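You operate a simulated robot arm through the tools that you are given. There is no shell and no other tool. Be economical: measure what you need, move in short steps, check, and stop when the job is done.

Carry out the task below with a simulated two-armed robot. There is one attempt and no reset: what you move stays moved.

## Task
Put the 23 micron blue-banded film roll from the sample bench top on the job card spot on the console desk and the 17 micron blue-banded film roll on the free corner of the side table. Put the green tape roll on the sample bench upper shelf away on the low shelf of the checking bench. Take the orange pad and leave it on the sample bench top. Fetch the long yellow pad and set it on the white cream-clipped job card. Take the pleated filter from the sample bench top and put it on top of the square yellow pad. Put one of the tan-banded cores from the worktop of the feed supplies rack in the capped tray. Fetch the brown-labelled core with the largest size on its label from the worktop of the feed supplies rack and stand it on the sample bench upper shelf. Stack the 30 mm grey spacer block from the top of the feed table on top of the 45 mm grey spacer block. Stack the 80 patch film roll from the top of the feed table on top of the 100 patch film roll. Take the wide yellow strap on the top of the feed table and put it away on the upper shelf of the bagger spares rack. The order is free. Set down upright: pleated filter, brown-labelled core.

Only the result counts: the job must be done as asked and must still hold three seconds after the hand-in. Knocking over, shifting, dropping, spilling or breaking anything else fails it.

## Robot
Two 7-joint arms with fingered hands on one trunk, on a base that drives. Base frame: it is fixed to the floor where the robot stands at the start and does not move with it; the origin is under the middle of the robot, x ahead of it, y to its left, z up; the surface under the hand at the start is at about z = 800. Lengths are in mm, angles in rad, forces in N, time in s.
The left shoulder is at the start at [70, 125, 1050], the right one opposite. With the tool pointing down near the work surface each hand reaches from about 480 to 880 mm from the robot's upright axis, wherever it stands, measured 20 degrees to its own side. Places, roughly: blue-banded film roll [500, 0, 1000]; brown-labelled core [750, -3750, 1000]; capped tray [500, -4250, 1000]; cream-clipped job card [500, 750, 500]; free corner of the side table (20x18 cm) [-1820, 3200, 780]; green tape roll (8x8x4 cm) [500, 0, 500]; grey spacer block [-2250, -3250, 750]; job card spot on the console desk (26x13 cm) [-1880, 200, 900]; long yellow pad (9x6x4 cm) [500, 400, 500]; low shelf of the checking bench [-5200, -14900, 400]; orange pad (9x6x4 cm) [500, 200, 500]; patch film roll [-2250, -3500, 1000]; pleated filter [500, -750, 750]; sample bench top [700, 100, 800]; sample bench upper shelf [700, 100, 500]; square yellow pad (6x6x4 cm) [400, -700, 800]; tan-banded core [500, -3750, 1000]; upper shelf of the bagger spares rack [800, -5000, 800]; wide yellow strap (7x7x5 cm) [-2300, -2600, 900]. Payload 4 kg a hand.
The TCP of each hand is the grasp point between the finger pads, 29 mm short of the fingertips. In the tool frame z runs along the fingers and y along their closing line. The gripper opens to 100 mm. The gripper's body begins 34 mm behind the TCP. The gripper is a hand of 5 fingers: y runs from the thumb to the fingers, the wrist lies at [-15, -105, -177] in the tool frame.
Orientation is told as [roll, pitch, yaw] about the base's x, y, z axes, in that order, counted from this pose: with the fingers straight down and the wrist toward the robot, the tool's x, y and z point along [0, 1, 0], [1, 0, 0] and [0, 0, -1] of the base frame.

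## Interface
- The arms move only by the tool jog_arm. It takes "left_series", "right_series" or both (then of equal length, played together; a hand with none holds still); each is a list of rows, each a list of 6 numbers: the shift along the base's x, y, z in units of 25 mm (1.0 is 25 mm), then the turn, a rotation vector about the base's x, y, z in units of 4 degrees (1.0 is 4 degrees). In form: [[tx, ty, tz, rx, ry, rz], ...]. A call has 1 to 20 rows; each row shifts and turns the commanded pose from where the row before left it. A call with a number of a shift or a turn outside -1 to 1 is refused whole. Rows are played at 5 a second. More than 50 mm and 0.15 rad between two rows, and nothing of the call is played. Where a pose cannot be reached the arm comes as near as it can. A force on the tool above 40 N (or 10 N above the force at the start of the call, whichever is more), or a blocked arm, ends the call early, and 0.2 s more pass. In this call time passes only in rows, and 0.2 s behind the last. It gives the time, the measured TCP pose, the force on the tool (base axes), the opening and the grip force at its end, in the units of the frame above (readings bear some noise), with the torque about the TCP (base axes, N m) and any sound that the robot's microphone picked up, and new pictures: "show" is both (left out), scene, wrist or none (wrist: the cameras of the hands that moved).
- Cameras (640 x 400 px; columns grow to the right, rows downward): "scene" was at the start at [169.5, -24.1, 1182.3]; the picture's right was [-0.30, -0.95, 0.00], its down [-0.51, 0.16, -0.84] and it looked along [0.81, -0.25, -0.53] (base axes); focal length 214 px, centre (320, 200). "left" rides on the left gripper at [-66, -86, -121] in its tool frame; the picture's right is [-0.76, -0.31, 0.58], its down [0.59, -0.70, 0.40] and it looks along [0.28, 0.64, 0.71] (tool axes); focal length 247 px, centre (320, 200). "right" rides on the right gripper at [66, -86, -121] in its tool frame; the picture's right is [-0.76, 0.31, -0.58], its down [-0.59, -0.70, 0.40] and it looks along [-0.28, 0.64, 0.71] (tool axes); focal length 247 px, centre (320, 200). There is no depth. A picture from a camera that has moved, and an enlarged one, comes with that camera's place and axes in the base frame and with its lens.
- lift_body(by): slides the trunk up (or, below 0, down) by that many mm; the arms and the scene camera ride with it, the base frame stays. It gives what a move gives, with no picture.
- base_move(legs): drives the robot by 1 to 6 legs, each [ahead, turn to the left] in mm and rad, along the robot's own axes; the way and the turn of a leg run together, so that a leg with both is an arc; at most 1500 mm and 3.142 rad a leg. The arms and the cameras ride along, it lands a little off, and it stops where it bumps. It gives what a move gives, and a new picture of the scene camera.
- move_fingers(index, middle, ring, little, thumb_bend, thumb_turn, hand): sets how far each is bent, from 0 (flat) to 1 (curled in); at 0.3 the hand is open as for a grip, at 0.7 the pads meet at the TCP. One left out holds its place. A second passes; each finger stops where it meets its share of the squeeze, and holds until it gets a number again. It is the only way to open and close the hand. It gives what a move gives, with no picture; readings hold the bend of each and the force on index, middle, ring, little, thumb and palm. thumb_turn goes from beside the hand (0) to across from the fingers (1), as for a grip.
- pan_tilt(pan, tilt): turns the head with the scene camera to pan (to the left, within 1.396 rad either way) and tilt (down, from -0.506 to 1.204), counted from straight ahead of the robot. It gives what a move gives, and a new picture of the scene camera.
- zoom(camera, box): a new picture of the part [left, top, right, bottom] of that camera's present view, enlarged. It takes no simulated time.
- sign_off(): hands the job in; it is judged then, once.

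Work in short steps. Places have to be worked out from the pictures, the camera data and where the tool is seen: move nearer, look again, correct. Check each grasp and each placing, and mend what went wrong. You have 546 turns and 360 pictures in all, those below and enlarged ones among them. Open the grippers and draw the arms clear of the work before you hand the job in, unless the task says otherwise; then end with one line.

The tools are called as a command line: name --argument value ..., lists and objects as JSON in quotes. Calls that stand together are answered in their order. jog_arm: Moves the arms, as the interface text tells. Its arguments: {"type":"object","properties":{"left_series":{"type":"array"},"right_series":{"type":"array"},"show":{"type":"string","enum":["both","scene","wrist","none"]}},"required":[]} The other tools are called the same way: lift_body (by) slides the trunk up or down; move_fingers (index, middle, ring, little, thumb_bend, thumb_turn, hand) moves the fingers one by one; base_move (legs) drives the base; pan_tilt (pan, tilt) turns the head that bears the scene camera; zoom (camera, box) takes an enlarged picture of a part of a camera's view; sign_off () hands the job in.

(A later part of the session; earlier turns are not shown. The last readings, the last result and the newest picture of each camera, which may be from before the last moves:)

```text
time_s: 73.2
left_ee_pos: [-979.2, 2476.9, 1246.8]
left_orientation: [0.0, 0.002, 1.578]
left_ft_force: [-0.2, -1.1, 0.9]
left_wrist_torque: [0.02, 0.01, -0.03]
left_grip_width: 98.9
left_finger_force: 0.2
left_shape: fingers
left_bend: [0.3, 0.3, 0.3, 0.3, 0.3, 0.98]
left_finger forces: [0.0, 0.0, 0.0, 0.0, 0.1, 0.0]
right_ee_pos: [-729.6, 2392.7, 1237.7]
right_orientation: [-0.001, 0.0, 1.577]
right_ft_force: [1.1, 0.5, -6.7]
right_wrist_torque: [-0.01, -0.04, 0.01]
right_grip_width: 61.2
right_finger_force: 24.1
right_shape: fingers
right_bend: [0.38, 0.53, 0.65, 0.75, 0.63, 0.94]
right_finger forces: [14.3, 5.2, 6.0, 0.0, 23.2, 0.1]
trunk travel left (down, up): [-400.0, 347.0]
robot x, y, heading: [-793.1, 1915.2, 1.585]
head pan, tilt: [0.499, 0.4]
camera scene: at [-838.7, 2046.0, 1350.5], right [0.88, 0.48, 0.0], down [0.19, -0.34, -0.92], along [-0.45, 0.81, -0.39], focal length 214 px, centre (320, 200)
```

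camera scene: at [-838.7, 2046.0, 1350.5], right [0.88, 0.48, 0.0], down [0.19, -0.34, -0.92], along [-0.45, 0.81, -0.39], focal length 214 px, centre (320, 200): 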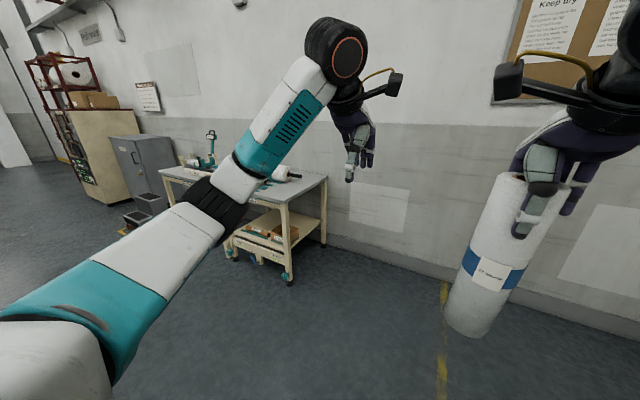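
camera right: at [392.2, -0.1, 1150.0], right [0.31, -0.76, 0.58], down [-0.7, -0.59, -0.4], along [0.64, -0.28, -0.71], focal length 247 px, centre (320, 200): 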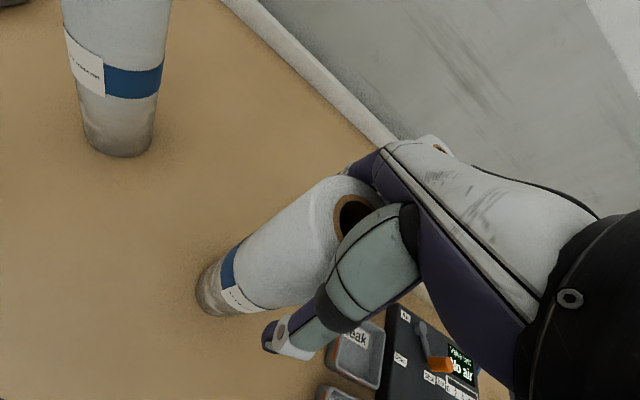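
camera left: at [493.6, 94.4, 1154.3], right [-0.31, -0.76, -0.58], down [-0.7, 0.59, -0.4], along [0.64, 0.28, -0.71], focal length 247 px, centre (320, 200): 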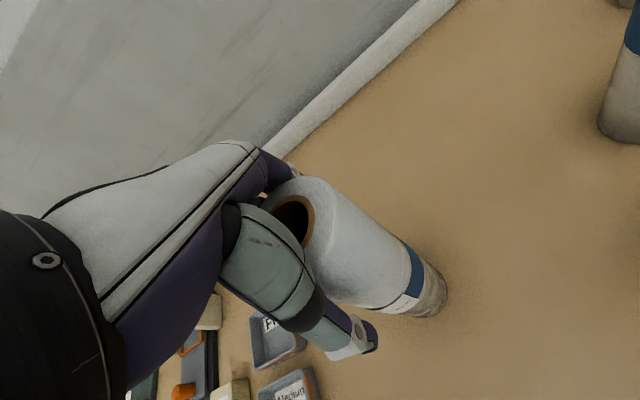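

The side table's near-right corner is at about [-1665, 3090]; the free corner should be just inside it. I drive to face it from the front.

base_move --legs '[[0, 1.098], [1203, 0], [0, -1.11]]'

pan_tilt --pan 0 --tilt 0.55

```text
time_s: 85.0
left_ee_pos: [-2072.0, 3007.7, 1246.5]
left_orientation: [0.003, 0.002, 1.586]
left_ft_force: [-0.3, 0.3, 0.7]
left_wrist_torque: [0.01, -0.03, -0.02]
left_grip_width: 98.7
left_finger_force: 0.0
left_shape: fingers
left_bend: [0.3, 0.3, 0.3, 0.3, 0.3, 0.98]
left_finger forces: [0.1, 0.0, 0.0, 0.0, 0.0, 0.0]
right_ee_pos: [-1820.7, 2928.1, 1238.5]
right_orientation: [-0.002, 0.002, 1.584]
right_ft_force: [-0.4, -0.3, -7.2]
right_wrist_torque: [-0.03, -0.06, 0.02]
right_grip_width: 60.8
right_finger_force: 23.2
right_shape: fingers
right_bend: [0.39, 0.53, 0.66, 0.75, 0.63, 0.94]
right_finger forces: [13.5, 5.0, 6.3, 0.0, 21.6, 0.0]
trunk travel left (down, up): [-400.0, 347.0]
robot x, y, heading: [-1883.6, 2444.1, 1.585]
head pan, tilt: [0.499, 0.4]
camera scene: at [-1927.8, 2580.0, 1350.6], right [0.87, 0.49, 0.0], down [0.19, -0.34, -0.92], along [-0.45, 0.8, -0.39], focal length 214 px, centre (320, 200)
```

scene: 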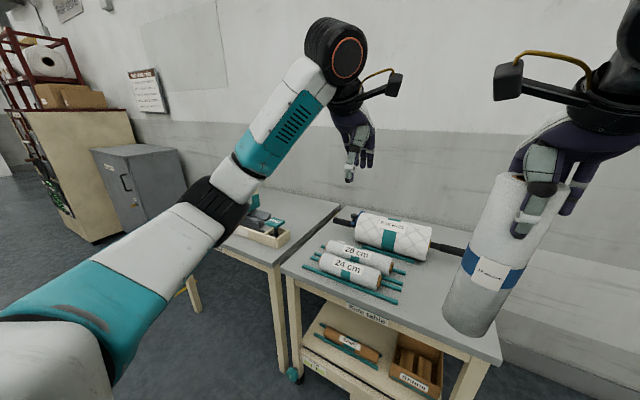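

```text
time_s: 86.0
left_ee_pos: [-2072.1, 3008.4, 1247.4]
left_orientation: [0.0, 0.001, 1.586]
left_ft_force: [0.1, -0.2, 0.1]
left_wrist_torque: [-0.05, -0.03, 0.0]
left_grip_width: 98.7
left_finger_force: 0.1
left_shape: fingers
left_bend: [0.3, 0.3, 0.3, 0.3, 0.3, 0.98]
left_finger forces: [0.0, 0.0, 0.1, 0.0, 0.1, 0.1]
right_ee_pos: [-1821.8, 2927.9, 1238.0]
right_orientation: [-0.003, 0.002, 1.586]
right_ft_force: [0.0, 0.3, -6.2]
right_wrist_torque: [-0.01, -0.04, 0.02]
right_grip_width: 60.2
right_finger_force: 23.3
right_shape: fingers
right_bend: [0.39, 0.53, 0.66, 0.75, 0.63, 0.94]
right_finger forces: [13.6, 5.0, 6.2, 0.0, 21.8, 0.0]
trunk travel left (down, up): [-400.0, 347.0]
robot x, y, heading: [-1879.7, 2451.2, 1.586]
head pan, tilt: [0.0, 0.55]
camera scene: at [-1883.8, 2589.0, 1336.9], right [1.0, 0.01, 0.0], down [0.01, -0.52, -0.85], along [-0.01, 0.85, -0.52], focal length 214 px, centre (320, 200)
```

scene: 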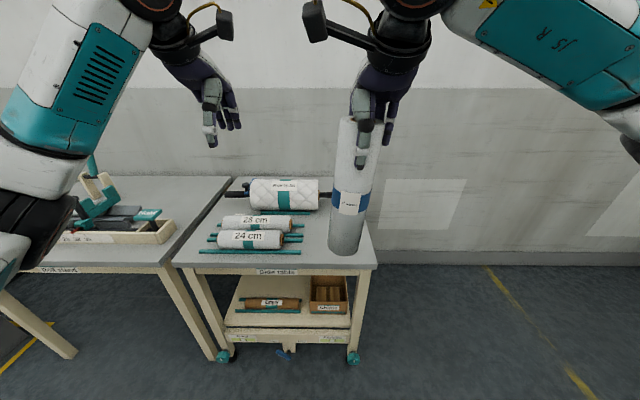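

The free corner is right of the rod ends (x > -1946). I drive 200 mm forward and lower the trunk 150 mm.

base_move --legs '[[205, 0]]'

lift_body --by -150

```text
time_s: 87.6
left_ee_pos: [-2075.8, 3214.2, 1246.6]
left_orientation: [0.0, 0.004, 1.586]
left_ft_force: [0.6, 0.1, -0.2]
left_wrist_torque: [-0.04, 0.0, -0.01]
left_grip_width: 98.7
left_finger_force: 0.0
left_shape: fingers
left_bend: [0.3, 0.3, 0.3, 0.3, 0.3, 0.98]
left_finger forces: [0.1, 0.0, 0.0, 0.0, 0.0, 0.0]
right_ee_pos: [-1825.5, 3133.2, 1238.0]
right_orientation: [-0.002, 0.003, 1.588]
right_ft_force: [0.5, 0.1, -6.5]
right_wrist_torque: [0.03, -0.06, 0.03]
right_grip_width: 60.2
right_finger_force: 23.7
right_shape: fingers
right_bend: [0.39, 0.53, 0.66, 0.75, 0.63, 0.94]
right_finger forces: [13.6, 5.3, 6.3, 0.0, 22.1, 0.0]
trunk travel left (down, up): [-400.0, 347.0]
robot x, y, heading: [-1881.0, 2654.2, 1.586]
head pan, tilt: [0.0, 0.55]
camera scene: at [-1886.7, 2794.8, 1336.8], right [1.0, 0.01, 0.0], down [0.01, -0.52, -0.85], along [-0.01, 0.85, -0.52], focal length 214 px, centre (320, 200)
```

scene: 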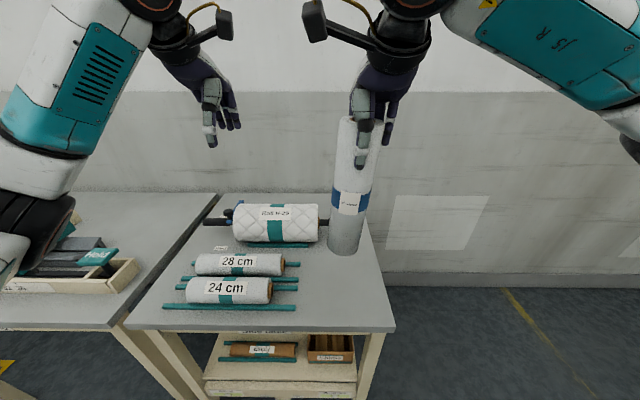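

```text
time_s: 89.3
left_ee_pos: [-2076.5, 3211.8, 1097.1]
left_orientation: [0.002, 0.0, 1.587]
left_ft_force: [0.0, -0.4, -0.8]
left_wrist_torque: [0.02, 0.01, -0.04]
left_grip_width: 98.9
left_finger_force: 0.0
left_shape: fingers
left_bend: [0.3, 0.3, 0.3, 0.3, 0.3, 0.98]
left_finger forces: [0.0, 0.0, 0.0, 0.0, 0.0, 0.1]
right_ee_pos: [-1825.4, 3131.9, 1088.9]
right_orientation: [-0.002, 0.002, 1.586]
right_ft_force: [0.1, 0.1, -6.4]
right_wrist_torque: [0.01, -0.07, 0.02]
right_grip_width: 60.5
right_finger_force: 23.9
right_shape: fingers
right_bend: [0.39, 0.53, 0.66, 0.75, 0.63, 0.94]
right_finger forces: [13.6, 5.2, 6.4, 0.0, 22.1, 0.1]
trunk travel left (down, up): [-250.0, 497.0]
robot x, y, heading: [-1885.9, 2650.0, 1.584]
head pan, tilt: [0.0, 0.55]
```

Rod ends lie at x ≈ -1955, so the corner is free. I move the right hand to x = -1800, y = 3197 and lower near the table.

jog_arm --right_series '[[0.35, 0.9, 0, 0, 0, 0], [0.35, 0.9, 0, 0, 0, 0], [0.3, 0.8, 0, 0, 0, 0], [0, 0, -0.9, 0, 0, 0], [0, 0, -0.9, 0, 0, 0], [0, 0, -0.9, 0, 0, 0]]' --show "scene"

jog_arm --right_series '[[0, 0, -0.2, 0, 0, 0], [0, 0, -0.2, 0, 0, 0]]' --show "none"

```text
time_s: 90.7
left_ee_pos: [-2074.5, 3212.1, 1096.4]
left_orientation: [0.001, 0.003, 1.588]
left_ft_force: [0.6, -0.3, 0.3]
left_wrist_torque: [0.01, 0.0, 0.0]
left_grip_width: 98.7
left_finger_force: 0.1
left_shape: fingers
left_bend: [0.3, 0.3, 0.3, 0.3, 0.3, 0.98]
left_finger forces: [0.0, 0.0, 0.1, 0.0, 0.1, 0.0]
right_ee_pos: [-1797.8, 3196.7, 1020.1]
right_orientation: [0.0, 0.005, 1.586]
right_ft_force: [-0.6, 0.1, -6.8]
right_wrist_torque: [0.0, -0.06, 0.0]
right_grip_width: 60.4
right_finger_force: 23.6
right_shape: fingers
right_bend: [0.39, 0.53, 0.66, 0.75, 0.63, 0.94]
right_finger forces: [13.8, 5.1, 5.9, 0.0, 22.2, 0.1]
trunk travel left (down, up): [-250.0, 497.0]
robot x, y, heading: [-1885.2, 2650.4, 1.585]
head pan, tilt: [0.0, 0.55]
camera scene: at [-1887.0, 2832.2, 1183.4], right [1.0, 0.01, 0.0], down [0.01, -0.52, -0.85], along [-0.01, 0.85, -0.52], focal length 214 px, centre (320, 200)
```

scene: 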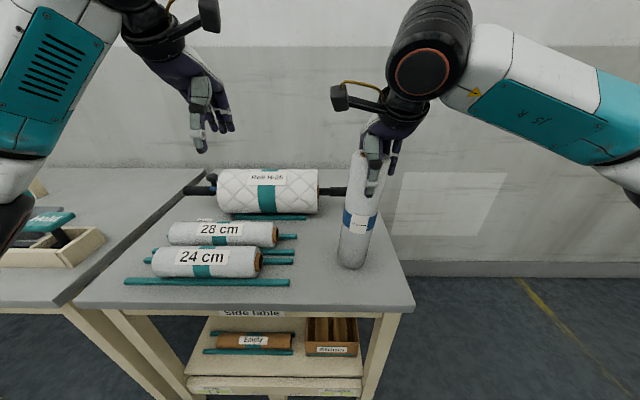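

```text
time_s: 91.3
left_ee_pos: [-2075.6, 3213.2, 1097.5]
left_orientation: [0.003, 0.003, 1.584]
left_ft_force: [0.9, 0.9, 0.0]
left_wrist_torque: [0.01, 0.01, 0.0]
left_grip_width: 98.6
left_finger_force: 0.0
left_shape: fingers
left_bend: [0.3, 0.3, 0.3, 0.3, 0.3, 0.98]
left_finger forces: [0.1, 0.0, 0.1, 0.1, 0.0, 0.0]
right_ee_pos: [-1798.2, 3198.1, 1010.6]
right_orientation: [-0.001, 0.002, 1.588]
right_ft_force: [-1.0, 0.0, -6.0]
right_wrist_torque: [-0.06, -0.08, -0.02]
right_grip_width: 60.3
right_finger_force: 23.6
right_shape: fingers
right_bend: [0.39, 0.53, 0.66, 0.75, 0.63, 0.94]
right_finger forces: [13.9, 5.1, 5.9, 0.1, 22.2, 0.0]
trunk travel left (down, up): [-250.0, 497.0]
robot x, y, heading: [-1880.7, 2653.8, 1.59]
head pan, tilt: [0.0, 0.55]
```

Still hanging at -6 N; I lower a few more millimetres.

jog_arm --right_series '[[0, 0, -0.16, 0, 0, 0]]' --show "none"

```text
time_s: 91.7
left_ee_pos: [-2075.5, 3211.2, 1099.7]
left_orientation: [-0.001, 0.0, 1.586]
left_ft_force: [0.0, 0.6, 0.5]
left_wrist_torque: [0.01, 0.01, 0.02]
left_grip_width: 98.7
left_finger_force: 0.0
left_shape: fingers
left_bend: [0.3, 0.3, 0.3, 0.3, 0.3, 0.98]
left_finger forces: [0.0, 0.0, 0.1, 0.0, 0.0, 0.0]
right_ee_pos: [-1798.6, 3197.1, 1009.7]
right_orientation: [0.001, -0.006, 1.585]
right_ft_force: [0.0, 0.4, 10.7]
right_wrist_torque: [-0.24, -0.15, -0.01]
right_grip_width: 60.6
right_finger_force: 26.1
right_shape: fingers
right_bend: [0.39, 0.53, 0.66, 0.75, 0.63, 0.94]
right_finger forces: [15.7, 4.9, 6.8, 0.0, 24.7, 0.0]
trunk travel left (down, up): [-250.0, 497.0]
robot x, y, heading: [-1882.5, 2652.8, 1.588]
head pan, tilt: [0.0, 0.55]
```

Contact (+10.7 N). I release and lift off.

move_fingers --hand "right" --index 0.3 --middle 0.3 --ring 0.3 --little 0.3 --thumb_bend 0.3

jog_arm --right_series '[[0, 0, 0.4, 0, 0, 0], [0, 0, 0.8, 0, 0, 0], [0, 0, 1, 0, 0, 0], [0, 0, 1, 0, 0, 0], [0, 0, 1, 0, 0, 0], [0, -1, 1, 0, 0, 0], [0, -1, 0, 0, 0, 0]]' --show "scene"

```text
time_s: 92.7
left_ee_pos: [-2075.9, 3211.7, 1097.6]
left_orientation: [-0.001, 0.002, 1.587]
left_ft_force: [0.5, -0.2, 1.0]
left_wrist_torque: [0.01, -0.01, -0.01]
left_grip_width: 98.8
left_finger_force: 0.0
left_shape: fingers
left_bend: [0.3, 0.3, 0.3, 0.3, 0.3, 0.98]
left_finger forces: [0.0, 0.1, 0.0, 0.0, 0.1, 0.0]
right_ee_pos: [-1798.1, 3196.8, 1007.3]
right_orientation: [-0.002, 0.002, 1.587]
right_ft_force: [-0.7, 0.3, 5.1]
right_wrist_torque: [-0.01, -0.03, 0.01]
right_grip_width: 99.9
right_finger_force: 3.6
right_shape: fingers
right_bend: [0.29, 0.3, 0.3, 0.3, 0.3, 0.97]
right_finger forces: [3.6, 0.0, 0.0, 0.1, 3.3, 0.0]
trunk travel left (down, up): [-250.0, 497.0]
robot x, y, heading: [-1883.2, 2651.5, 1.583]
head pan, tilt: [0.0, 0.55]
```

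```text
time_s: 94.3
left_ee_pos: [-2076.4, 3212.0, 1097.3]
left_orientation: [0.001, 0.001, 1.588]
left_ft_force: [0.2, -0.4, -0.2]
left_wrist_torque: [0.02, -0.03, 0.01]
left_grip_width: 98.9
left_finger_force: 0.1
left_shape: fingers
left_bend: [0.3, 0.3, 0.3, 0.3, 0.3, 0.98]
left_finger forces: [0.0, 0.1, 0.0, 0.0, 0.0, 0.0]
right_ee_pos: [-1800.1, 3146.0, 1136.7]
right_orientation: [-0.004, 0.0, 1.584]
right_ft_force: [0.6, 0.7, -0.2]
right_wrist_torque: [0.0, 0.01, 0.0]
right_grip_width: 98.8
right_finger_force: 0.1
right_shape: fingers
right_bend: [0.3, 0.3, 0.3, 0.3, 0.3, 0.97]
right_finger forces: [0.0, 0.0, 0.1, 0.0, 0.1, 0.1]
trunk travel left (down, up): [-250.0, 497.0]
robot x, y, heading: [-1887.1, 2655.8, 1.582]
head pan, tilt: [0.0, 0.55]
camera scene: at [-1887.1, 2831.3, 1183.6], right [1.0, 0.01, 0.0], down [0.01, -0.52, -0.85], along [-0.01, 0.85, -0.52], focal length 214 px, centre (320, 200)
```

scene: 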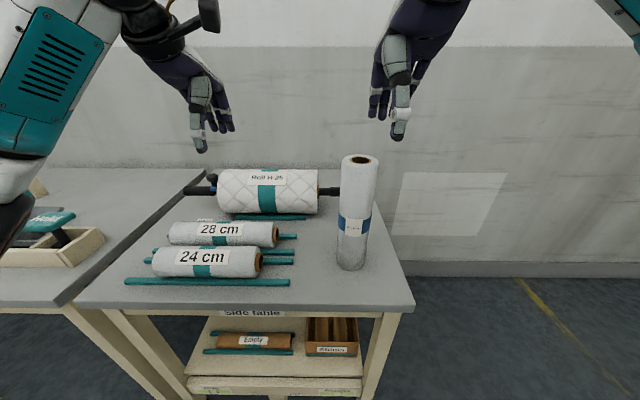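

Both rolls are placed. I return to the sample bench's right end for the pleated filter.

base_move --legs '[[-300, 0], [0, -2.677], [1500, 0], [1500, 0], [233, 0], [0, 1.09]]'

pan_tilt --pan -0.1 --tilt 0.6

```text
time_s: 121.4
left_ee_pos: [173.4, -368.0, 1097.7]
left_orientation: [-0.002, 0.002, 0.017]
left_ft_force: [0.4, 0.0, -0.3]
left_wrist_torque: [-0.01, -0.01, 0.01]
left_grip_width: 98.6
left_finger_force: 0.1
left_shape: fingers
left_bend: [0.3, 0.3, 0.3, 0.3, 0.3, 0.98]
left_finger forces: [0.1, 0.0, 0.0, 0.0, 0.1, 0.1]
right_ee_pos: [109.1, -646.7, 1136.6]
right_orientation: [-0.002, 0.002, 0.019]
right_ft_force: [0.6, -0.7, 0.5]
right_wrist_torque: [-0.02, 0.02, 0.01]
right_grip_width: 99.0
right_finger_force: 0.1
right_shape: fingers
right_bend: [0.3, 0.3, 0.3, 0.3, 0.3, 0.98]
right_finger forces: [0.0, 0.1, 0.0, 0.0, 0.0, 0.0]
trunk travel left (down, up): [-250.0, 497.0]
robot x, y, heading: [-385.9, -562.7, 0.017]
head pan, tilt: [0.0, 0.55]
camera scene: at [-211.5, -556.7, 1183.6], right [0.02, -1.0, 0.0], down [-0.52, -0.01, -0.85], along [0.85, 0.02, -0.52], focal length 214 px, centre (320, 200)
```

scene: 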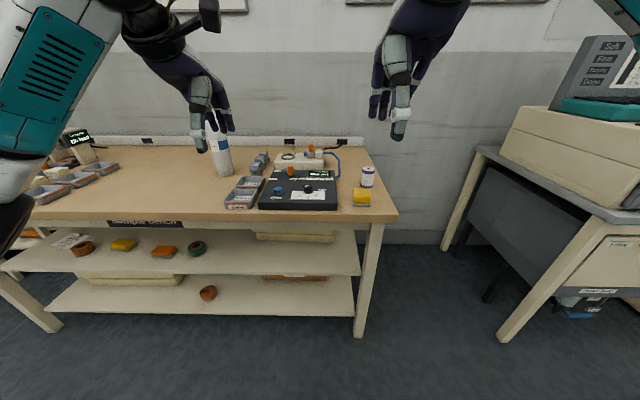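

```text
time_s: 122.1
left_ee_pos: [173.1, -368.6, 1097.6]
left_orientation: [0.002, 0.001, 0.021]
left_ft_force: [0.2, -1.4, -0.5]
left_wrist_torque: [0.03, 0.0, 0.01]
left_grip_width: 98.9
left_finger_force: 0.0
left_shape: fingers
left_bend: [0.3, 0.3, 0.3, 0.3, 0.3, 0.98]
left_finger forces: [0.1, 0.1, 0.0, 0.0, 0.0, 0.1]
right_ee_pos: [108.0, -645.9, 1137.5]
right_orientation: [-0.003, 0.002, 0.02]
right_ft_force: [-0.3, 0.6, 0.0]
right_wrist_torque: [-0.03, 0.0, 0.02]
right_grip_width: 98.7
right_finger_force: 0.0
right_shape: fingers
right_bend: [0.3, 0.3, 0.3, 0.3, 0.3, 0.98]
right_finger forces: [0.0, 0.1, 0.0, 0.0, 0.0, 0.1]
trunk travel left (down, up): [-250.0, 497.0]
robot x, y, heading: [-386.2, -562.8, 0.019]
head pan, tilt: [-0.099, 0.6]
camera scene: at [-213.2, -565.6, 1179.1], right [-0.08, -1.0, 0.0], down [-0.56, 0.05, -0.82], along [0.82, -0.07, -0.57], focal length 214 px, centre (320, 200)
```

scene: 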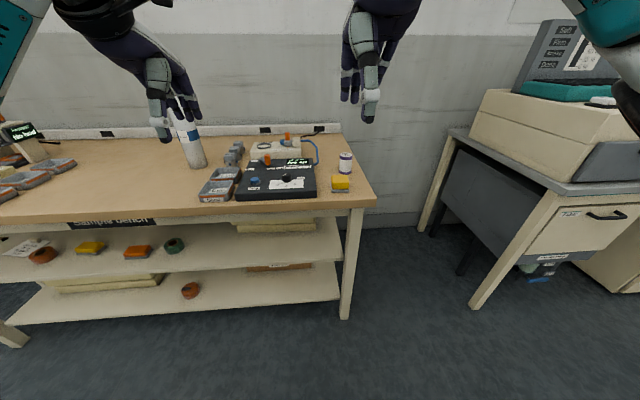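

The shelf layout is clear: job card, brown ring, yellow pad, orange pad, green tape. First the filter: I drive forward 280 mm.

base_move --legs '[[280, 0]]'

pan_tilt --pan -0.3 --tilt 0.7

zoom --camera "right" --box '[0, 0, 640, 400]'

```text
time_s: 124.0
left_ee_pos: [448.2, -360.7, 1097.8]
left_orientation: [0.001, 0.002, 0.023]
left_ft_force: [0.6, 0.0, -0.3]
left_wrist_torque: [0.05, 0.04, -0.01]
left_grip_width: 98.9
left_finger_force: 0.0
left_shape: fingers
left_bend: [0.3, 0.3, 0.3, 0.3, 0.3, 0.98]
left_finger forces: [0.0, 0.0, 0.0, 0.1, 0.0, 0.0]
right_ee_pos: [386.6, -638.0, 1137.1]
right_orientation: [-0.002, 0.004, 0.023]
right_ft_force: [-0.4, 0.3, -0.2]
right_wrist_torque: [-0.02, 0.03, 0.0]
right_grip_width: 98.9
right_finger_force: 0.1
right_shape: fingers
right_bend: [0.3, 0.3, 0.3, 0.3, 0.3, 0.98]
right_finger forces: [0.0, 0.0, 0.1, 0.1, 0.0, 0.1]
trunk travel left (down, up): [-250.0, 497.0]
robot x, y, heading: [-110.3, -557.3, 0.024]
head pan, tilt: [-0.099, 0.6]
camera scene: at [64.2, -559.1, 1178.9], right [-0.08, -1.0, 0.0], down [-0.56, 0.04, -0.82], along [0.82, -0.06, -0.57], focal length 214 px, centre (320, 200)
```

scene: 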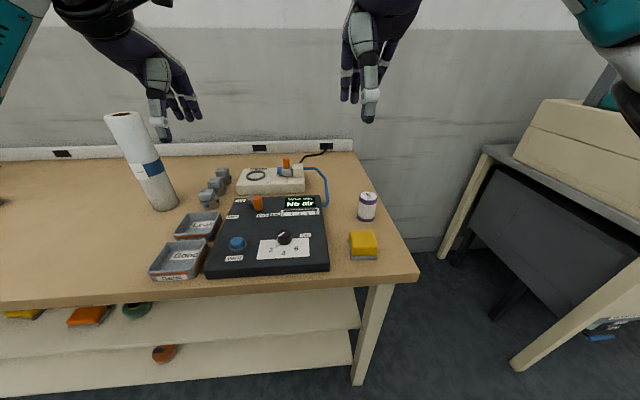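

```text
time_s: 124.7
left_ee_pos: [449.6, -360.8, 1096.9]
left_orientation: [0.002, 0.001, 0.023]
left_ft_force: [0.5, -0.5, -0.1]
left_wrist_torque: [0.03, -0.01, 0.0]
left_grip_width: 99.0
left_finger_force: 0.0
left_shape: fingers
left_bend: [0.3, 0.3, 0.3, 0.3, 0.3, 0.98]
left_finger forces: [0.1, 0.0, 0.1, 0.0, 0.0, 0.0]
right_ee_pos: [385.2, -637.3, 1137.9]
right_orientation: [-0.001, 0.001, 0.023]
right_ft_force: [0.5, -0.2, -0.4]
right_wrist_torque: [0.01, 0.02, 0.03]
right_grip_width: 98.7
right_finger_force: 0.0
right_shape: fingers
right_bend: [0.3, 0.3, 0.3, 0.3, 0.3, 0.98]
right_finger forces: [0.0, 0.0, 0.0, 0.0, 0.0, 0.0]
trunk travel left (down, up): [-250.0, 497.0]
robot x, y, heading: [-107.6, -559.9, 0.021]
head pan, tilt: [-0.3, 0.7]
camera scene: at [57.1, -575.6, 1170.4], right [-0.27, -0.96, 0.0], down [-0.62, 0.18, -0.76], along [0.74, -0.21, -0.64], focal length 214 px, centre (320, 200)
```

scene: 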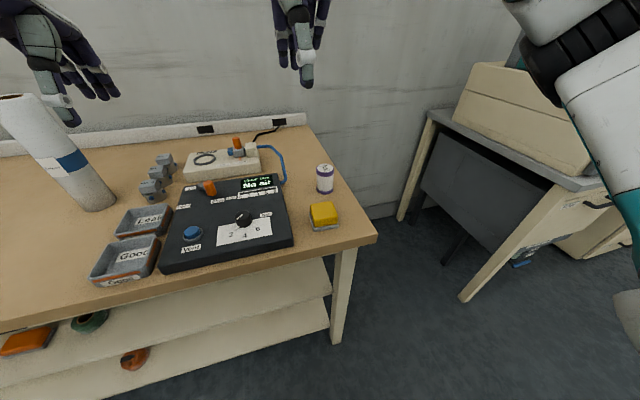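

```text
1.00 times, centred on (320, 200) of right (not enlarged: the box is as wide or as high as the picture)
camera zoom: at [298.1, -573.2, 1258.6], right [0.33, -0.75, 0.58], down [-0.69, -0.61, -0.4], along [0.65, -0.27, -0.71], focal length 247 px, centre (320, 200)
```

zoom: 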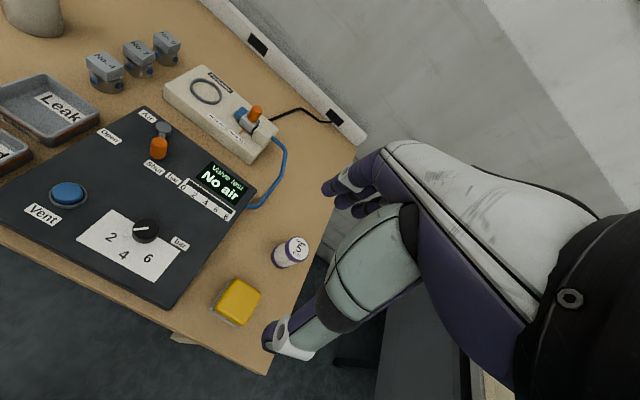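

Filter at about [523, -722], 70 tall; pad top centre at [396, -680, 840]. I move the right hand above the filter and partly down.

jog_arm --right_series '[[0.92, -0.57, 0, 0, 0, 0], [0.92, -0.57, 0, 0, 0, 0], [0.92, -0.57, 0, 0, 0, 0], [0.92, -0.57, -0.5, 0, 0, 0], [0.92, -0.57, -1, 0, 0, 0], [0.92, -0.57, -1, 0, 0, 0], [0, 0, -1, 0, 0, 0], [0, 0, -1, 0, 0, 0], [0, 0, -1, 0, 0, 0], [0, 0, -1, 0, 0, 0], [0, 0, -1, 0, 0, 0], [0, 0, -1, 0, 0, 0]]' --show "both"

```text
time_s: 127.3
left_ee_pos: [449.0, -360.7, 1097.1]
left_orientation: [0.002, 0.001, 0.024]
left_ft_force: [0.2, -0.1, -0.1]
left_wrist_torque: [-0.02, 0.02, -0.02]
left_grip_width: 98.6
left_finger_force: 0.0
left_shape: fingers
left_bend: [0.3, 0.3, 0.3, 0.3, 0.3, 0.98]
left_finger forces: [0.1, 0.0, 0.1, 0.0, 0.0, 0.1]
right_ee_pos: [522.3, -721.3, 925.0]
right_orientation: [-0.003, 0.001, 0.024]
right_ft_force: [-0.2, 0.4, 0.6]
right_wrist_torque: [0.0, 0.0, 0.02]
right_grip_width: 98.6
right_finger_force: 0.1
right_shape: fingers
right_bend: [0.3, 0.3, 0.3, 0.3, 0.3, 0.98]
right_finger forces: [0.0, 0.1, 0.0, 0.0, 0.1, 0.0]
trunk travel left (down, up): [-250.0, 497.0]
robot x, y, heading: [-111.5, -558.5, 0.024]
head pan, tilt: [-0.3, 0.7]
camera scene: at [57.2, -575.7, 1170.4], right [-0.27, -0.96, 0.0], down [-0.62, 0.18, -0.76], along [0.74, -0.21, -0.64], focal length 214 px, centre (320, 200)
camera right: at [435.2, -658.2, 1046.5], right [0.33, -0.75, 0.58], down [-0.69, -0.61, -0.4], along [0.65, -0.27, -0.71], focal length 247 px, centre (320, 200)
```

scene: 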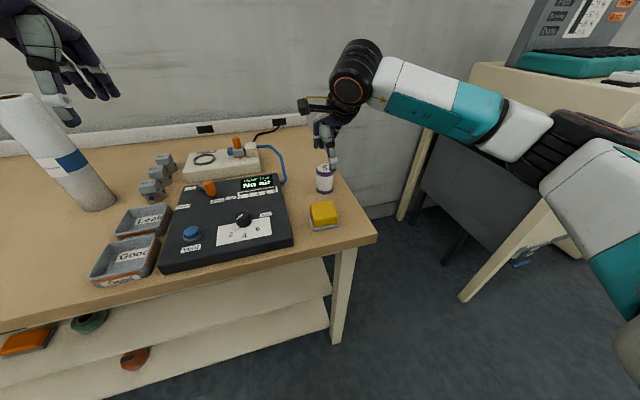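
right: 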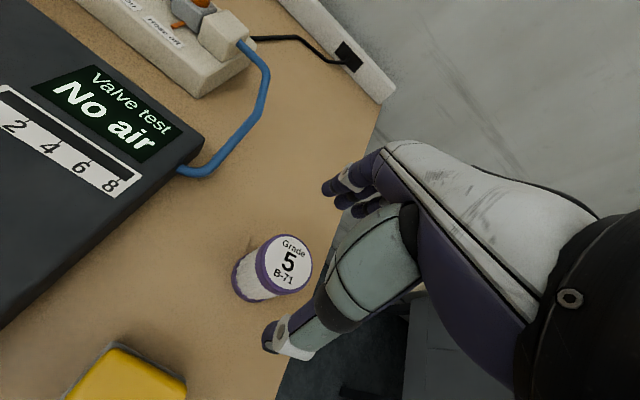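

Alignment within a few millimetres. I descend to z ≈ 847 and close.

jog_arm --right_series '[[-0.1, -0.12, -0.8, 0, 0, 0], [0, 0, -0.8, 0, 0, 0], [0, 0, -0.8, 0, 0, 0], [0, 0, -0.7, 0, 0, 0]]' --show "wrist"

move_fingers --hand "right" --index 0.75 --middle 0.75 --ring 0.75 --little 0.75 --thumb_bend 0.75

```text
time_s: 128.3
left_ee_pos: [449.5, -359.9, 1097.8]
left_orientation: [0.002, 0.003, 0.023]
left_ft_force: [0.0, 0.1, 0.4]
left_wrist_torque: [0.01, -0.01, 0.02]
left_grip_width: 98.9
left_finger_force: 0.1
left_shape: fingers
left_bend: [0.3, 0.3, 0.3, 0.3, 0.3, 0.98]
left_finger forces: [0.0, 0.0, 0.0, 0.0, 0.1, 0.1]
right_ee_pos: [519.3, -726.9, 846.9]
right_orientation: [-0.002, 0.003, 0.023]
right_ft_force: [0.4, -0.3, -0.1]
right_wrist_torque: [0.02, 0.0, 0.0]
right_grip_width: 99.0
right_finger_force: 0.1
right_shape: fingers
right_bend: [0.3, 0.3, 0.3, 0.3, 0.3, 0.98]
right_finger forces: [0.0, 0.0, 0.0, 0.0, 0.0, 0.0]
trunk travel left (down, up): [-250.0, 497.0]
robot x, y, heading: [-110.6, -561.2, 0.023]
head pan, tilt: [-0.3, 0.7]
camera right: at [431.6, -662.3, 968.0], right [0.32, -0.75, 0.58], down [-0.69, -0.61, -0.4], along [0.65, -0.27, -0.71], focal length 247 px, centre (320, 200)
```

right: 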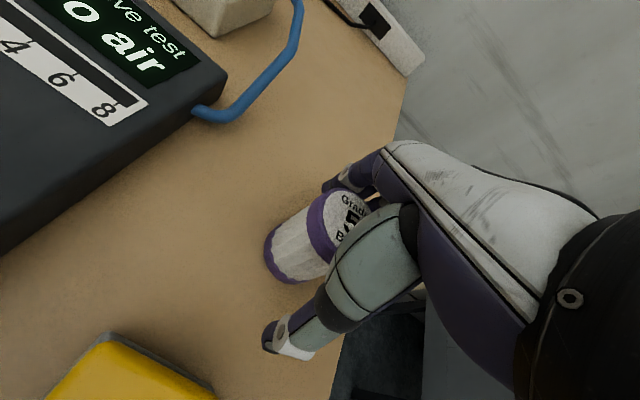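

```text
time_s: 129.3
left_ee_pos: [448.3, -360.9, 1097.3]
left_orientation: [0.003, 0.002, 0.022]
left_ft_force: [0.1, -0.1, -0.4]
left_wrist_torque: [0.0, -0.02, -0.01]
left_grip_width: 98.5
left_finger_force: 0.0
left_shape: fingers
left_bend: [0.3, 0.3, 0.3, 0.3, 0.3, 0.98]
left_finger forces: [0.0, 0.1, 0.1, 0.1, 0.0, 0.1]
right_ee_pos: [519.7, -726.2, 847.2]
right_orientation: [-0.001, 0.003, 0.026]
right_ft_force: [0.6, 0.4, 2.2]
right_wrist_torque: [-0.02, 0.04, 0.02]
right_grip_width: 42.0
right_finger_force: 15.1
right_shape: fingers
right_bend: [0.56, 0.61, 0.75, 0.75, 0.57, 0.96]
right_finger forces: [8.2, 7.0, 0.0, 0.1, 15.2, 0.0]
trunk travel left (down, up): [-250.0, 497.0]
robot x, y, heading: [-109.5, -560.9, 0.017]
head pan, tilt: [-0.3, 0.7]
```

Gripped at 42 mm width. I lift 80 mm and check.

jog_arm --right_series '[[0, 0, 0.5, 0, 0, 0], [0, 0, 0.9, 0, 0, 0], [0, 0, 0.9, 0, 0, 0], [0, 0, 0.9, 0, 0, 0]]' --show "wrist"

zoom --camera "scene" --box '[260, 100, 400, 190]'

```text
time_s: 130.3
left_ee_pos: [448.1, -360.6, 1097.6]
left_orientation: [0.002, 0.001, 0.023]
left_ft_force: [0.0, 0.2, -0.9]
left_wrist_torque: [-0.02, -0.01, 0.04]
left_grip_width: 98.8
left_finger_force: 0.0
left_shape: fingers
left_bend: [0.3, 0.3, 0.3, 0.3, 0.3, 0.98]
left_finger forces: [0.0, 0.0, 0.1, 0.0, 0.1, 0.0]
right_ee_pos: [519.7, -725.7, 927.1]
right_orientation: [-0.001, 0.002, 0.023]
right_ft_force: [0.0, 0.2, -1.0]
right_wrist_torque: [0.01, 0.0, -0.02]
right_grip_width: 41.8
right_finger_force: 15.2
right_shape: fingers
right_bend: [0.57, 0.62, 0.75, 0.75, 0.57, 0.96]
right_finger forces: [8.2, 6.8, 0.1, 0.0, 15.5, 0.0]
trunk travel left (down, up): [-250.0, 497.0]
robot x, y, heading: [-108.8, -559.6, 0.025]
head pan, tilt: [-0.3, 0.7]
camera right: at [432.7, -661.3, 1048.9], right [0.33, -0.75, 0.58], down [-0.69, -0.61, -0.4], along [0.65, -0.27, -0.71], focal length 247 px, centre (320, 200)
```

right: 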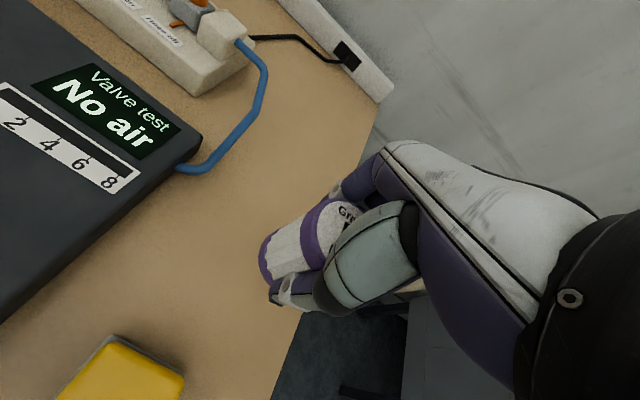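

```text
4.44 times, centred on (330, 145) of scene
camera zoom: at [57.0, -575.6, 1170.4], right [-0.27, -0.96, 0.0], down [-0.62, 0.18, -0.76], along [0.74, -0.21, -0.64], focal length 953 px, centre (276, 444)
```

zoom: 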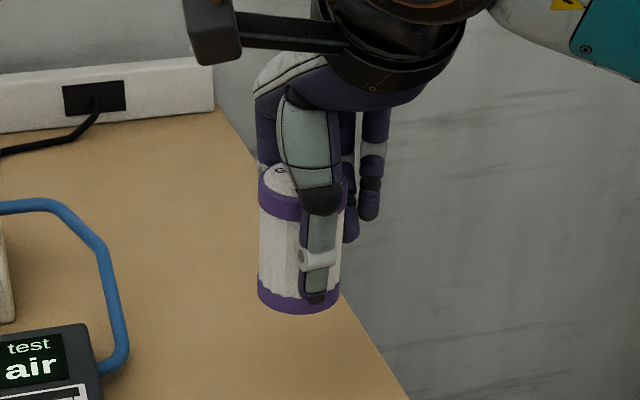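

Filter hangs upright, about (-6,+8) mm from the TCP. I carry it over the pad at TCP [401, -687].

jog_arm --right_series '[[-0.95, 0.31, 0, 0, 0, 0], [-0.95, 0.31, 0, 0, 0, 0], [-0.95, 0.31, 0, 0, 0, 0], [-0.95, 0.31, 0, 0, 0, 0], [-0.95, 0.31, 0, 0, 0, 0], [0, 0, -1, 0, 0, 0]]' --show "wrist"

zoom --camera "scene" --box '[260, 140, 400, 240]'

```text
time_s: 131.7
left_ee_pos: [448.6, -360.9, 1097.5]
left_orientation: [0.002, 0.002, 0.023]
left_ft_force: [0.2, 0.1, -0.1]
left_wrist_torque: [-0.04, 0.03, -0.01]
left_grip_width: 99.0
left_finger_force: 0.1
left_shape: fingers
left_bend: [0.3, 0.3, 0.3, 0.3, 0.3, 0.98]
left_finger forces: [0.0, 0.1, 0.0, 0.0, 0.0, 0.1]
right_ee_pos: [400.7, -687.1, 902.2]
right_orientation: [0.001, 0.001, 0.023]
right_ft_force: [-0.6, 0.0, -1.4]
right_wrist_torque: [0.05, -0.01, 0.03]
right_grip_width: 42.0
right_finger_force: 15.1
right_shape: fingers
right_bend: [0.57, 0.62, 0.75, 0.75, 0.57, 0.96]
right_finger forces: [8.2, 6.8, 0.1, 0.1, 15.5, 0.1]
trunk travel left (down, up): [-250.0, 497.0]
robot x, y, heading: [-107.6, -555.4, 0.026]
head pan, tilt: [-0.3, 0.7]
camera right: at [314.2, -622.6, 1022.9], right [0.32, -0.75, 0.58], down [-0.69, -0.6, -0.4], along [0.65, -0.27, -0.71], focal length 247 px, centre (320, 200)
```

right: 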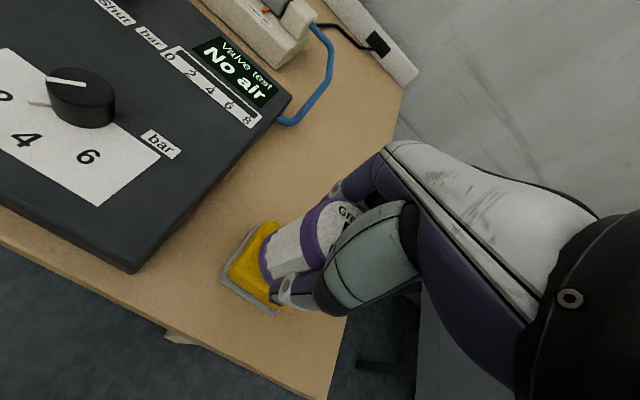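

```text
4.00 times, centred on (330, 190) of scene
camera zoom: at [57.2, -575.8, 1170.3], right [-0.27, -0.96, 0.0], down [-0.62, 0.18, -0.76], along [0.74, -0.21, -0.64], focal length 858 px, centre (280, 240)
```

zoom: 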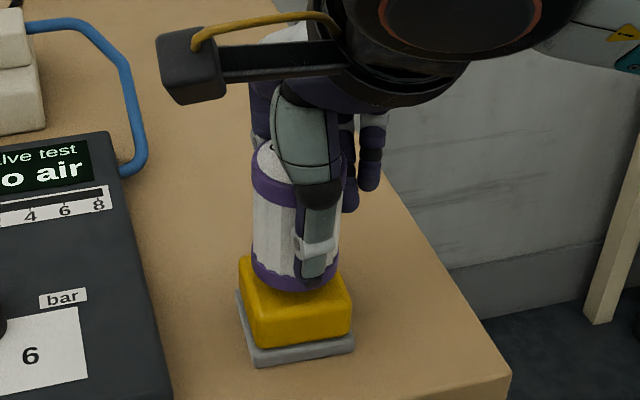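

The filter is centred over the pad. I lower in small steps until contact.

jog_arm --right_series '[[0, 0, -0.2, 0, 0, 0], [0, 0, -0.2, 0, 0, 0]]' --show "none"

jog_arm --right_series '[[0, 0, -0.1, 0, 0, 0]]' --show "none"

```text
time_s: 132.3
left_ee_pos: [448.0, -361.1, 1097.6]
left_orientation: [0.001, 0.0, 0.022]
left_ft_force: [-0.3, 0.4, 0.2]
left_wrist_torque: [0.0, 0.01, 0.0]
left_grip_width: 98.7
left_finger_force: 0.2
left_shape: fingers
left_bend: [0.3, 0.3, 0.3, 0.3, 0.3, 0.98]
left_finger forces: [0.0, 0.0, 0.0, 0.1, 0.1, 0.0]
right_ee_pos: [402.4, -685.7, 891.9]
right_orientation: [-0.001, 0.003, 0.023]
right_ft_force: [1.1, 0.0, -1.0]
right_wrist_torque: [-0.02, -0.02, 0.02]
right_grip_width: 41.9
right_finger_force: 15.0
right_shape: fingers
right_bend: [0.57, 0.62, 0.75, 0.75, 0.57, 0.96]
right_finger forces: [8.2, 6.8, 0.0, 0.0, 15.5, 0.1]
trunk travel left (down, up): [-250.0, 497.0]
robot x, y, heading: [-111.0, -555.1, 0.02]
head pan, tilt: [-0.3, 0.7]
```

```text
time_s: 132.7
left_ee_pos: [447.6, -361.0, 1098.6]
left_orientation: [0.001, 0.001, 0.023]
left_ft_force: [0.5, -0.8, 0.4]
left_wrist_torque: [0.01, 0.0, 0.0]
left_grip_width: 98.6
left_finger_force: 0.1
left_shape: fingers
left_bend: [0.3, 0.3, 0.3, 0.3, 0.3, 0.98]
left_finger forces: [0.1, 0.0, 0.1, 0.1, 0.1, 0.0]
right_ee_pos: [401.5, -687.7, 889.5]
right_orientation: [-0.002, 0.002, 0.023]
right_ft_force: [-0.6, 0.3, -0.9]
right_wrist_torque: [0.03, 0.04, 0.03]
right_grip_width: 41.7
right_finger_force: 15.3
right_shape: fingers
right_bend: [0.57, 0.62, 0.75, 0.75, 0.57, 0.96]
right_finger forces: [8.2, 6.9, 0.0, 0.0, 15.4, 0.0]
trunk travel left (down, up): [-250.0, 497.0]
robot x, y, heading: [-108.3, -557.9, 0.025]
head pan, tilt: [-0.3, 0.7]
```

No contact yet; two more millimetre-steps.

jog_arm --right_series '[[0, 0, -0.1, 0, 0, 0]]' --show "none"

jog_arm --right_series '[[0, 0, -0.08, 0, 0, 0]]' --show "none"

```text
time_s: 133.1
left_ee_pos: [448.0, -360.6, 1097.3]
left_orientation: [0.002, 0.003, 0.023]
left_ft_force: [0.0, -0.2, 1.3]
left_wrist_torque: [-0.01, 0.01, 0.01]
left_grip_width: 98.7
left_finger_force: 0.2
left_shape: fingers
left_bend: [0.3, 0.3, 0.3, 0.3, 0.3, 0.98]
left_finger forces: [0.1, 0.1, 0.0, 0.0, 0.0, 0.0]
right_ee_pos: [401.7, -686.3, 886.7]
right_orientation: [-0.001, 0.001, 0.023]
right_ft_force: [-0.3, 0.4, -0.9]
right_wrist_torque: [0.01, -0.01, 0.0]
right_grip_width: 42.0
right_finger_force: 15.2
right_shape: fingers
right_bend: [0.57, 0.62, 0.75, 0.75, 0.57, 0.96]
right_finger forces: [8.2, 6.8, 0.1, 0.1, 15.5, 0.0]
trunk travel left (down, up): [-250.0, 497.0]
robot x, y, heading: [-109.2, -558.8, 0.021]
head pan, tilt: [-0.3, 0.7]
```

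```text
time_s: 133.5
left_ee_pos: [448.8, -360.2, 1098.1]
left_orientation: [0.001, -0.001, 0.022]
left_ft_force: [0.0, -0.5, -0.7]
left_wrist_torque: [0.01, -0.01, 0.03]
left_grip_width: 98.8
left_finger_force: 0.0
left_shape: fingers
left_bend: [0.3, 0.3, 0.3, 0.3, 0.3, 0.98]
left_finger forces: [0.0, 0.0, 0.0, 0.0, 0.1, 0.0]
right_ee_pos: [401.9, -687.0, 886.7]
right_orientation: [0.0, -0.002, 0.022]
right_ft_force: [0.3, 0.7, 5.5]
right_wrist_torque: [0.01, 0.13, 0.03]
right_grip_width: 41.8
right_finger_force: 15.4
right_shape: fingers
right_bend: [0.57, 0.62, 0.75, 0.75, 0.57, 0.96]
right_finger forces: [8.2, 7.1, 0.0, 0.0, 15.1, 0.0]
trunk travel left (down, up): [-250.0, 497.0]
robot x, y, heading: [-107.4, -556.5, 0.023]
head pan, tilt: [-0.3, 0.7]
```

Contact at +5.5 N. I release and lift.

move_fingers --hand "right" --index 0.3 --middle 0.3 --ring 0.3 --little 0.3 --thumb_bend 0.3

jog_arm --right_series '[[0, 0, 0.4, 0, 0, 0], [0, 0, 0.8, 0, 0, 0], [0, 0, 1, 0, 0, 0], [0, 0, 1, 0, 0, 0], [0, 0, 1, 0, 0, 0], [0, 0, 1, 0, 0, 0], [0, 0, 1, 0, 0, 0]]' --show "both"

```text
time_s: 134.5
left_ee_pos: [447.7, -360.6, 1097.9]
left_orientation: [0.002, 0.003, 0.022]
left_ft_force: [0.2, 0.2, 0.0]
left_wrist_torque: [-0.01, 0.0, 0.03]
left_grip_width: 98.8
left_finger_force: 0.0
left_shape: fingers
left_bend: [0.3, 0.3, 0.3, 0.3, 0.3, 0.98]
left_finger forces: [0.1, 0.1, 0.0, 0.1, 0.0, 0.1]
right_ee_pos: [402.0, -687.2, 885.1]
right_orientation: [-0.003, 0.001, 0.023]
right_ft_force: [0.7, -0.5, 0.2]
right_wrist_torque: [0.01, 0.02, 0.0]
right_grip_width: 98.0
right_finger_force: 0.1
right_shape: fingers
right_bend: [0.3, 0.3, 0.3, 0.3, 0.3, 0.97]
right_finger forces: [0.1, 0.1, 0.0, 0.0, 0.1, 0.1]
trunk travel left (down, up): [-250.0, 497.0]
robot x, y, heading: [-110.3, -552.6, 0.025]
head pan, tilt: [-0.3, 0.7]
```

```text
time_s: 136.1
left_ee_pos: [449.0, -360.4, 1098.2]
left_orientation: [0.0, 0.003, 0.022]
left_ft_force: [-0.3, -0.7, 0.8]
left_wrist_torque: [-0.03, -0.01, 0.0]
left_grip_width: 98.8
left_finger_force: 0.0
left_shape: fingers
left_bend: [0.3, 0.3, 0.3, 0.3, 0.3, 0.98]
left_finger forces: [0.0, 0.0, 0.0, 0.1, 0.0, 0.0]
right_ee_pos: [403.2, -687.1, 1040.6]
right_orientation: [-0.001, 0.002, 0.024]
right_ft_force: [-0.8, -0.5, -0.2]
right_wrist_torque: [-0.04, 0.0, -0.02]
right_grip_width: 98.6
right_finger_force: 0.1
right_shape: fingers
right_bend: [0.3, 0.3, 0.3, 0.3, 0.3, 0.97]
right_finger forces: [0.0, 0.1, 0.0, 0.1, 0.0, 0.0]
trunk travel left (down, up): [-250.0, 497.0]
robot x, y, heading: [-107.1, -556.3, 0.023]
head pan, tilt: [-0.3, 0.7]
camera scene: at [56.9, -575.5, 1170.5], right [-0.27, -0.96, 0.0], down [-0.62, 0.18, -0.76], along [0.74, -0.21, -0.64], focal length 214 px, centre (320, 200)
camera right: at [314.4, -622.0, 1162.0], right [0.33, -0.75, 0.58], down [-0.69, -0.61, -0.4], along [0.65, -0.27, -0.71], focal length 247 px, centre (320, 200)
```

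scene: 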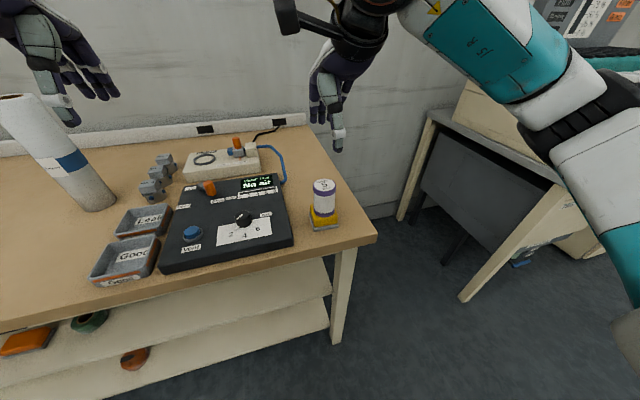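
right: 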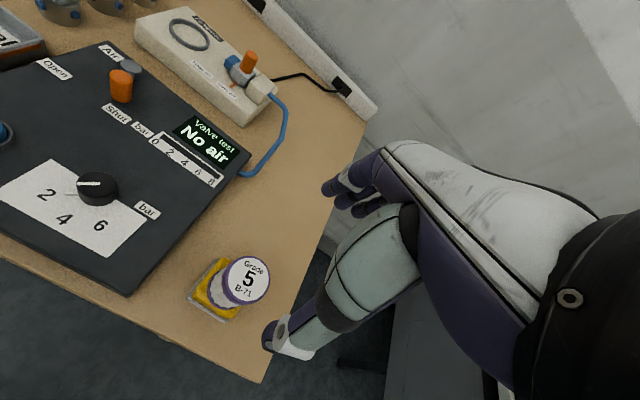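

The filter stands on the pad. Next the shelf: I back off, move to y ≈ 250 and lower the trunk to look under the bench top.

base_move --legs '[[-350, 0], [0, 1.548], [815, 0], [0, -1.571]]'

lift_body --by -245

pan_tilt --pan 0 --tilt 0.4

```text
time_s: 150.2
left_ee_pos: [93.3, 421.5, 1096.9]
left_orientation: [0.001, 0.004, -0.003]
left_ft_force: [0.3, 0.1, 0.1]
left_wrist_torque: [0.0, -0.01, -0.01]
left_grip_width: 98.9
left_finger_force: 0.1
left_shape: fingers
left_bend: [0.3, 0.3, 0.3, 0.3, 0.3, 0.98]
left_finger forces: [0.0, 0.1, 0.0, 0.0, 0.1, 0.0]
right_ee_pos: [39.6, 95.7, 1040.3]
right_orientation: [-0.002, 0.002, -0.003]
right_ft_force: [0.2, -0.1, -0.1]
right_wrist_torque: [0.01, 0.05, 0.0]
right_grip_width: 98.4
right_finger_force: 0.2
right_shape: fingers
right_bend: [0.3, 0.3, 0.3, 0.3, 0.3, 0.98]
right_finger forces: [0.0, 0.1, 0.1, 0.0, 0.0, 0.1]
trunk travel left (down, up): [-250.0, 497.0]
robot x, y, heading: [-470.0, 239.1, -0.001]
head pan, tilt: [-0.3, 0.7]
camera scene: at [-303.4, 214.8, 1170.4], right [-0.3, -0.95, 0.0], down [-0.62, 0.19, -0.76], along [0.73, -0.23, -0.64], focal length 214 px, centre (320, 200)
```

scene: 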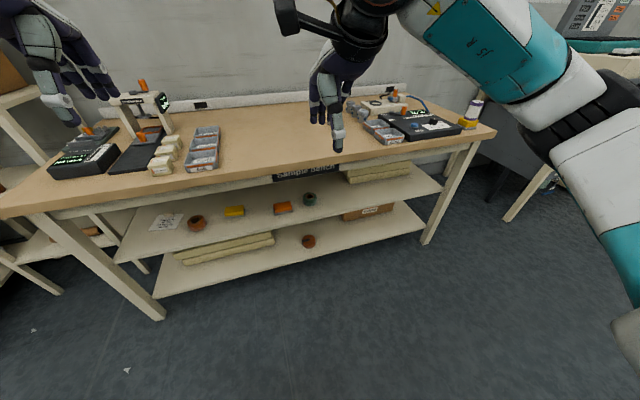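

```text
time_s: 152.7
left_ee_pos: [92.2, 420.7, 854.0]
left_orientation: [0.003, 0.001, -0.001]
left_ft_force: [0.3, -0.9, -0.2]
left_wrist_torque: [-0.02, 0.04, 0.01]
left_grip_width: 98.9
left_finger_force: 0.0
left_shape: fingers
left_bend: [0.3, 0.3, 0.3, 0.3, 0.3, 0.98]
left_finger forces: [0.1, 0.1, 0.1, 0.0, 0.1, 0.0]
right_ee_pos: [37.8, 95.9, 795.2]
right_orientation: [-0.002, 0.002, -0.003]
right_ft_force: [0.0, -0.7, -0.1]
right_wrist_torque: [0.0, 0.01, 0.04]
right_grip_width: 98.4
right_finger_force: 0.2
right_shape: fingers
right_bend: [0.3, 0.3, 0.3, 0.3, 0.3, 0.98]
right_finger forces: [0.0, 0.1, 0.1, 0.1, 0.0, 0.0]
trunk travel left (down, up): [-5.0, 742.0]
robot x, y, heading: [-467.9, 239.2, -0.003]
head pan, tilt: [-0.3, 0.7]
```

```text
time_s: 153.5
left_ee_pos: [93.9, 420.1, 853.3]
left_orientation: [0.001, 0.001, -0.002]
left_ft_force: [-0.4, -0.5, 0.6]
left_wrist_torque: [-0.01, 0.01, 0.01]
left_grip_width: 98.6
left_finger_force: 0.2
left_shape: fingers
left_bend: [0.3, 0.3, 0.3, 0.3, 0.3, 0.98]
left_finger forces: [0.0, 0.0, 0.1, 0.1, 0.0, 0.0]
right_ee_pos: [39.2, 94.9, 794.0]
right_orientation: [-0.002, 0.002, -0.002]
right_ft_force: [0.1, 0.3, 0.1]
right_wrist_torque: [0.0, -0.02, 0.02]
right_grip_width: 98.4
right_finger_force: 0.0
right_shape: fingers
right_bend: [0.3, 0.3, 0.3, 0.3, 0.3, 0.98]
right_finger forces: [0.0, 0.0, 0.0, 0.0, 0.0, 0.1]
trunk travel left (down, up): [-5.0, 742.0]
robot x, y, heading: [-467.8, 236.0, -0.003]
head pan, tilt: [0.0, 0.4]
camera scene: at [-186.0, 239.8, 938.2], right [0.0, -1.0, 0.0], down [-0.39, 0.0, -0.92], along [0.92, 0.0, -0.39], focal length 214 px, centre (320, 200)
```

scene: 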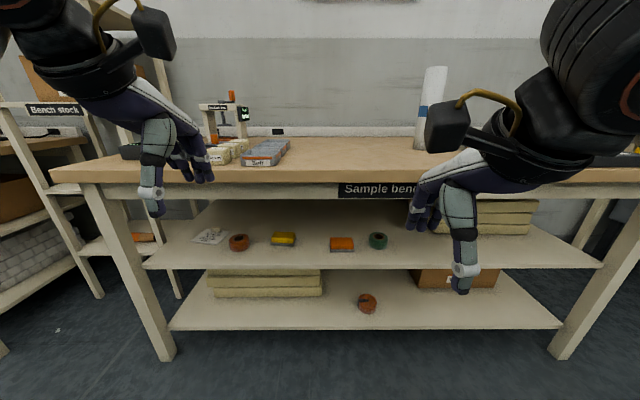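

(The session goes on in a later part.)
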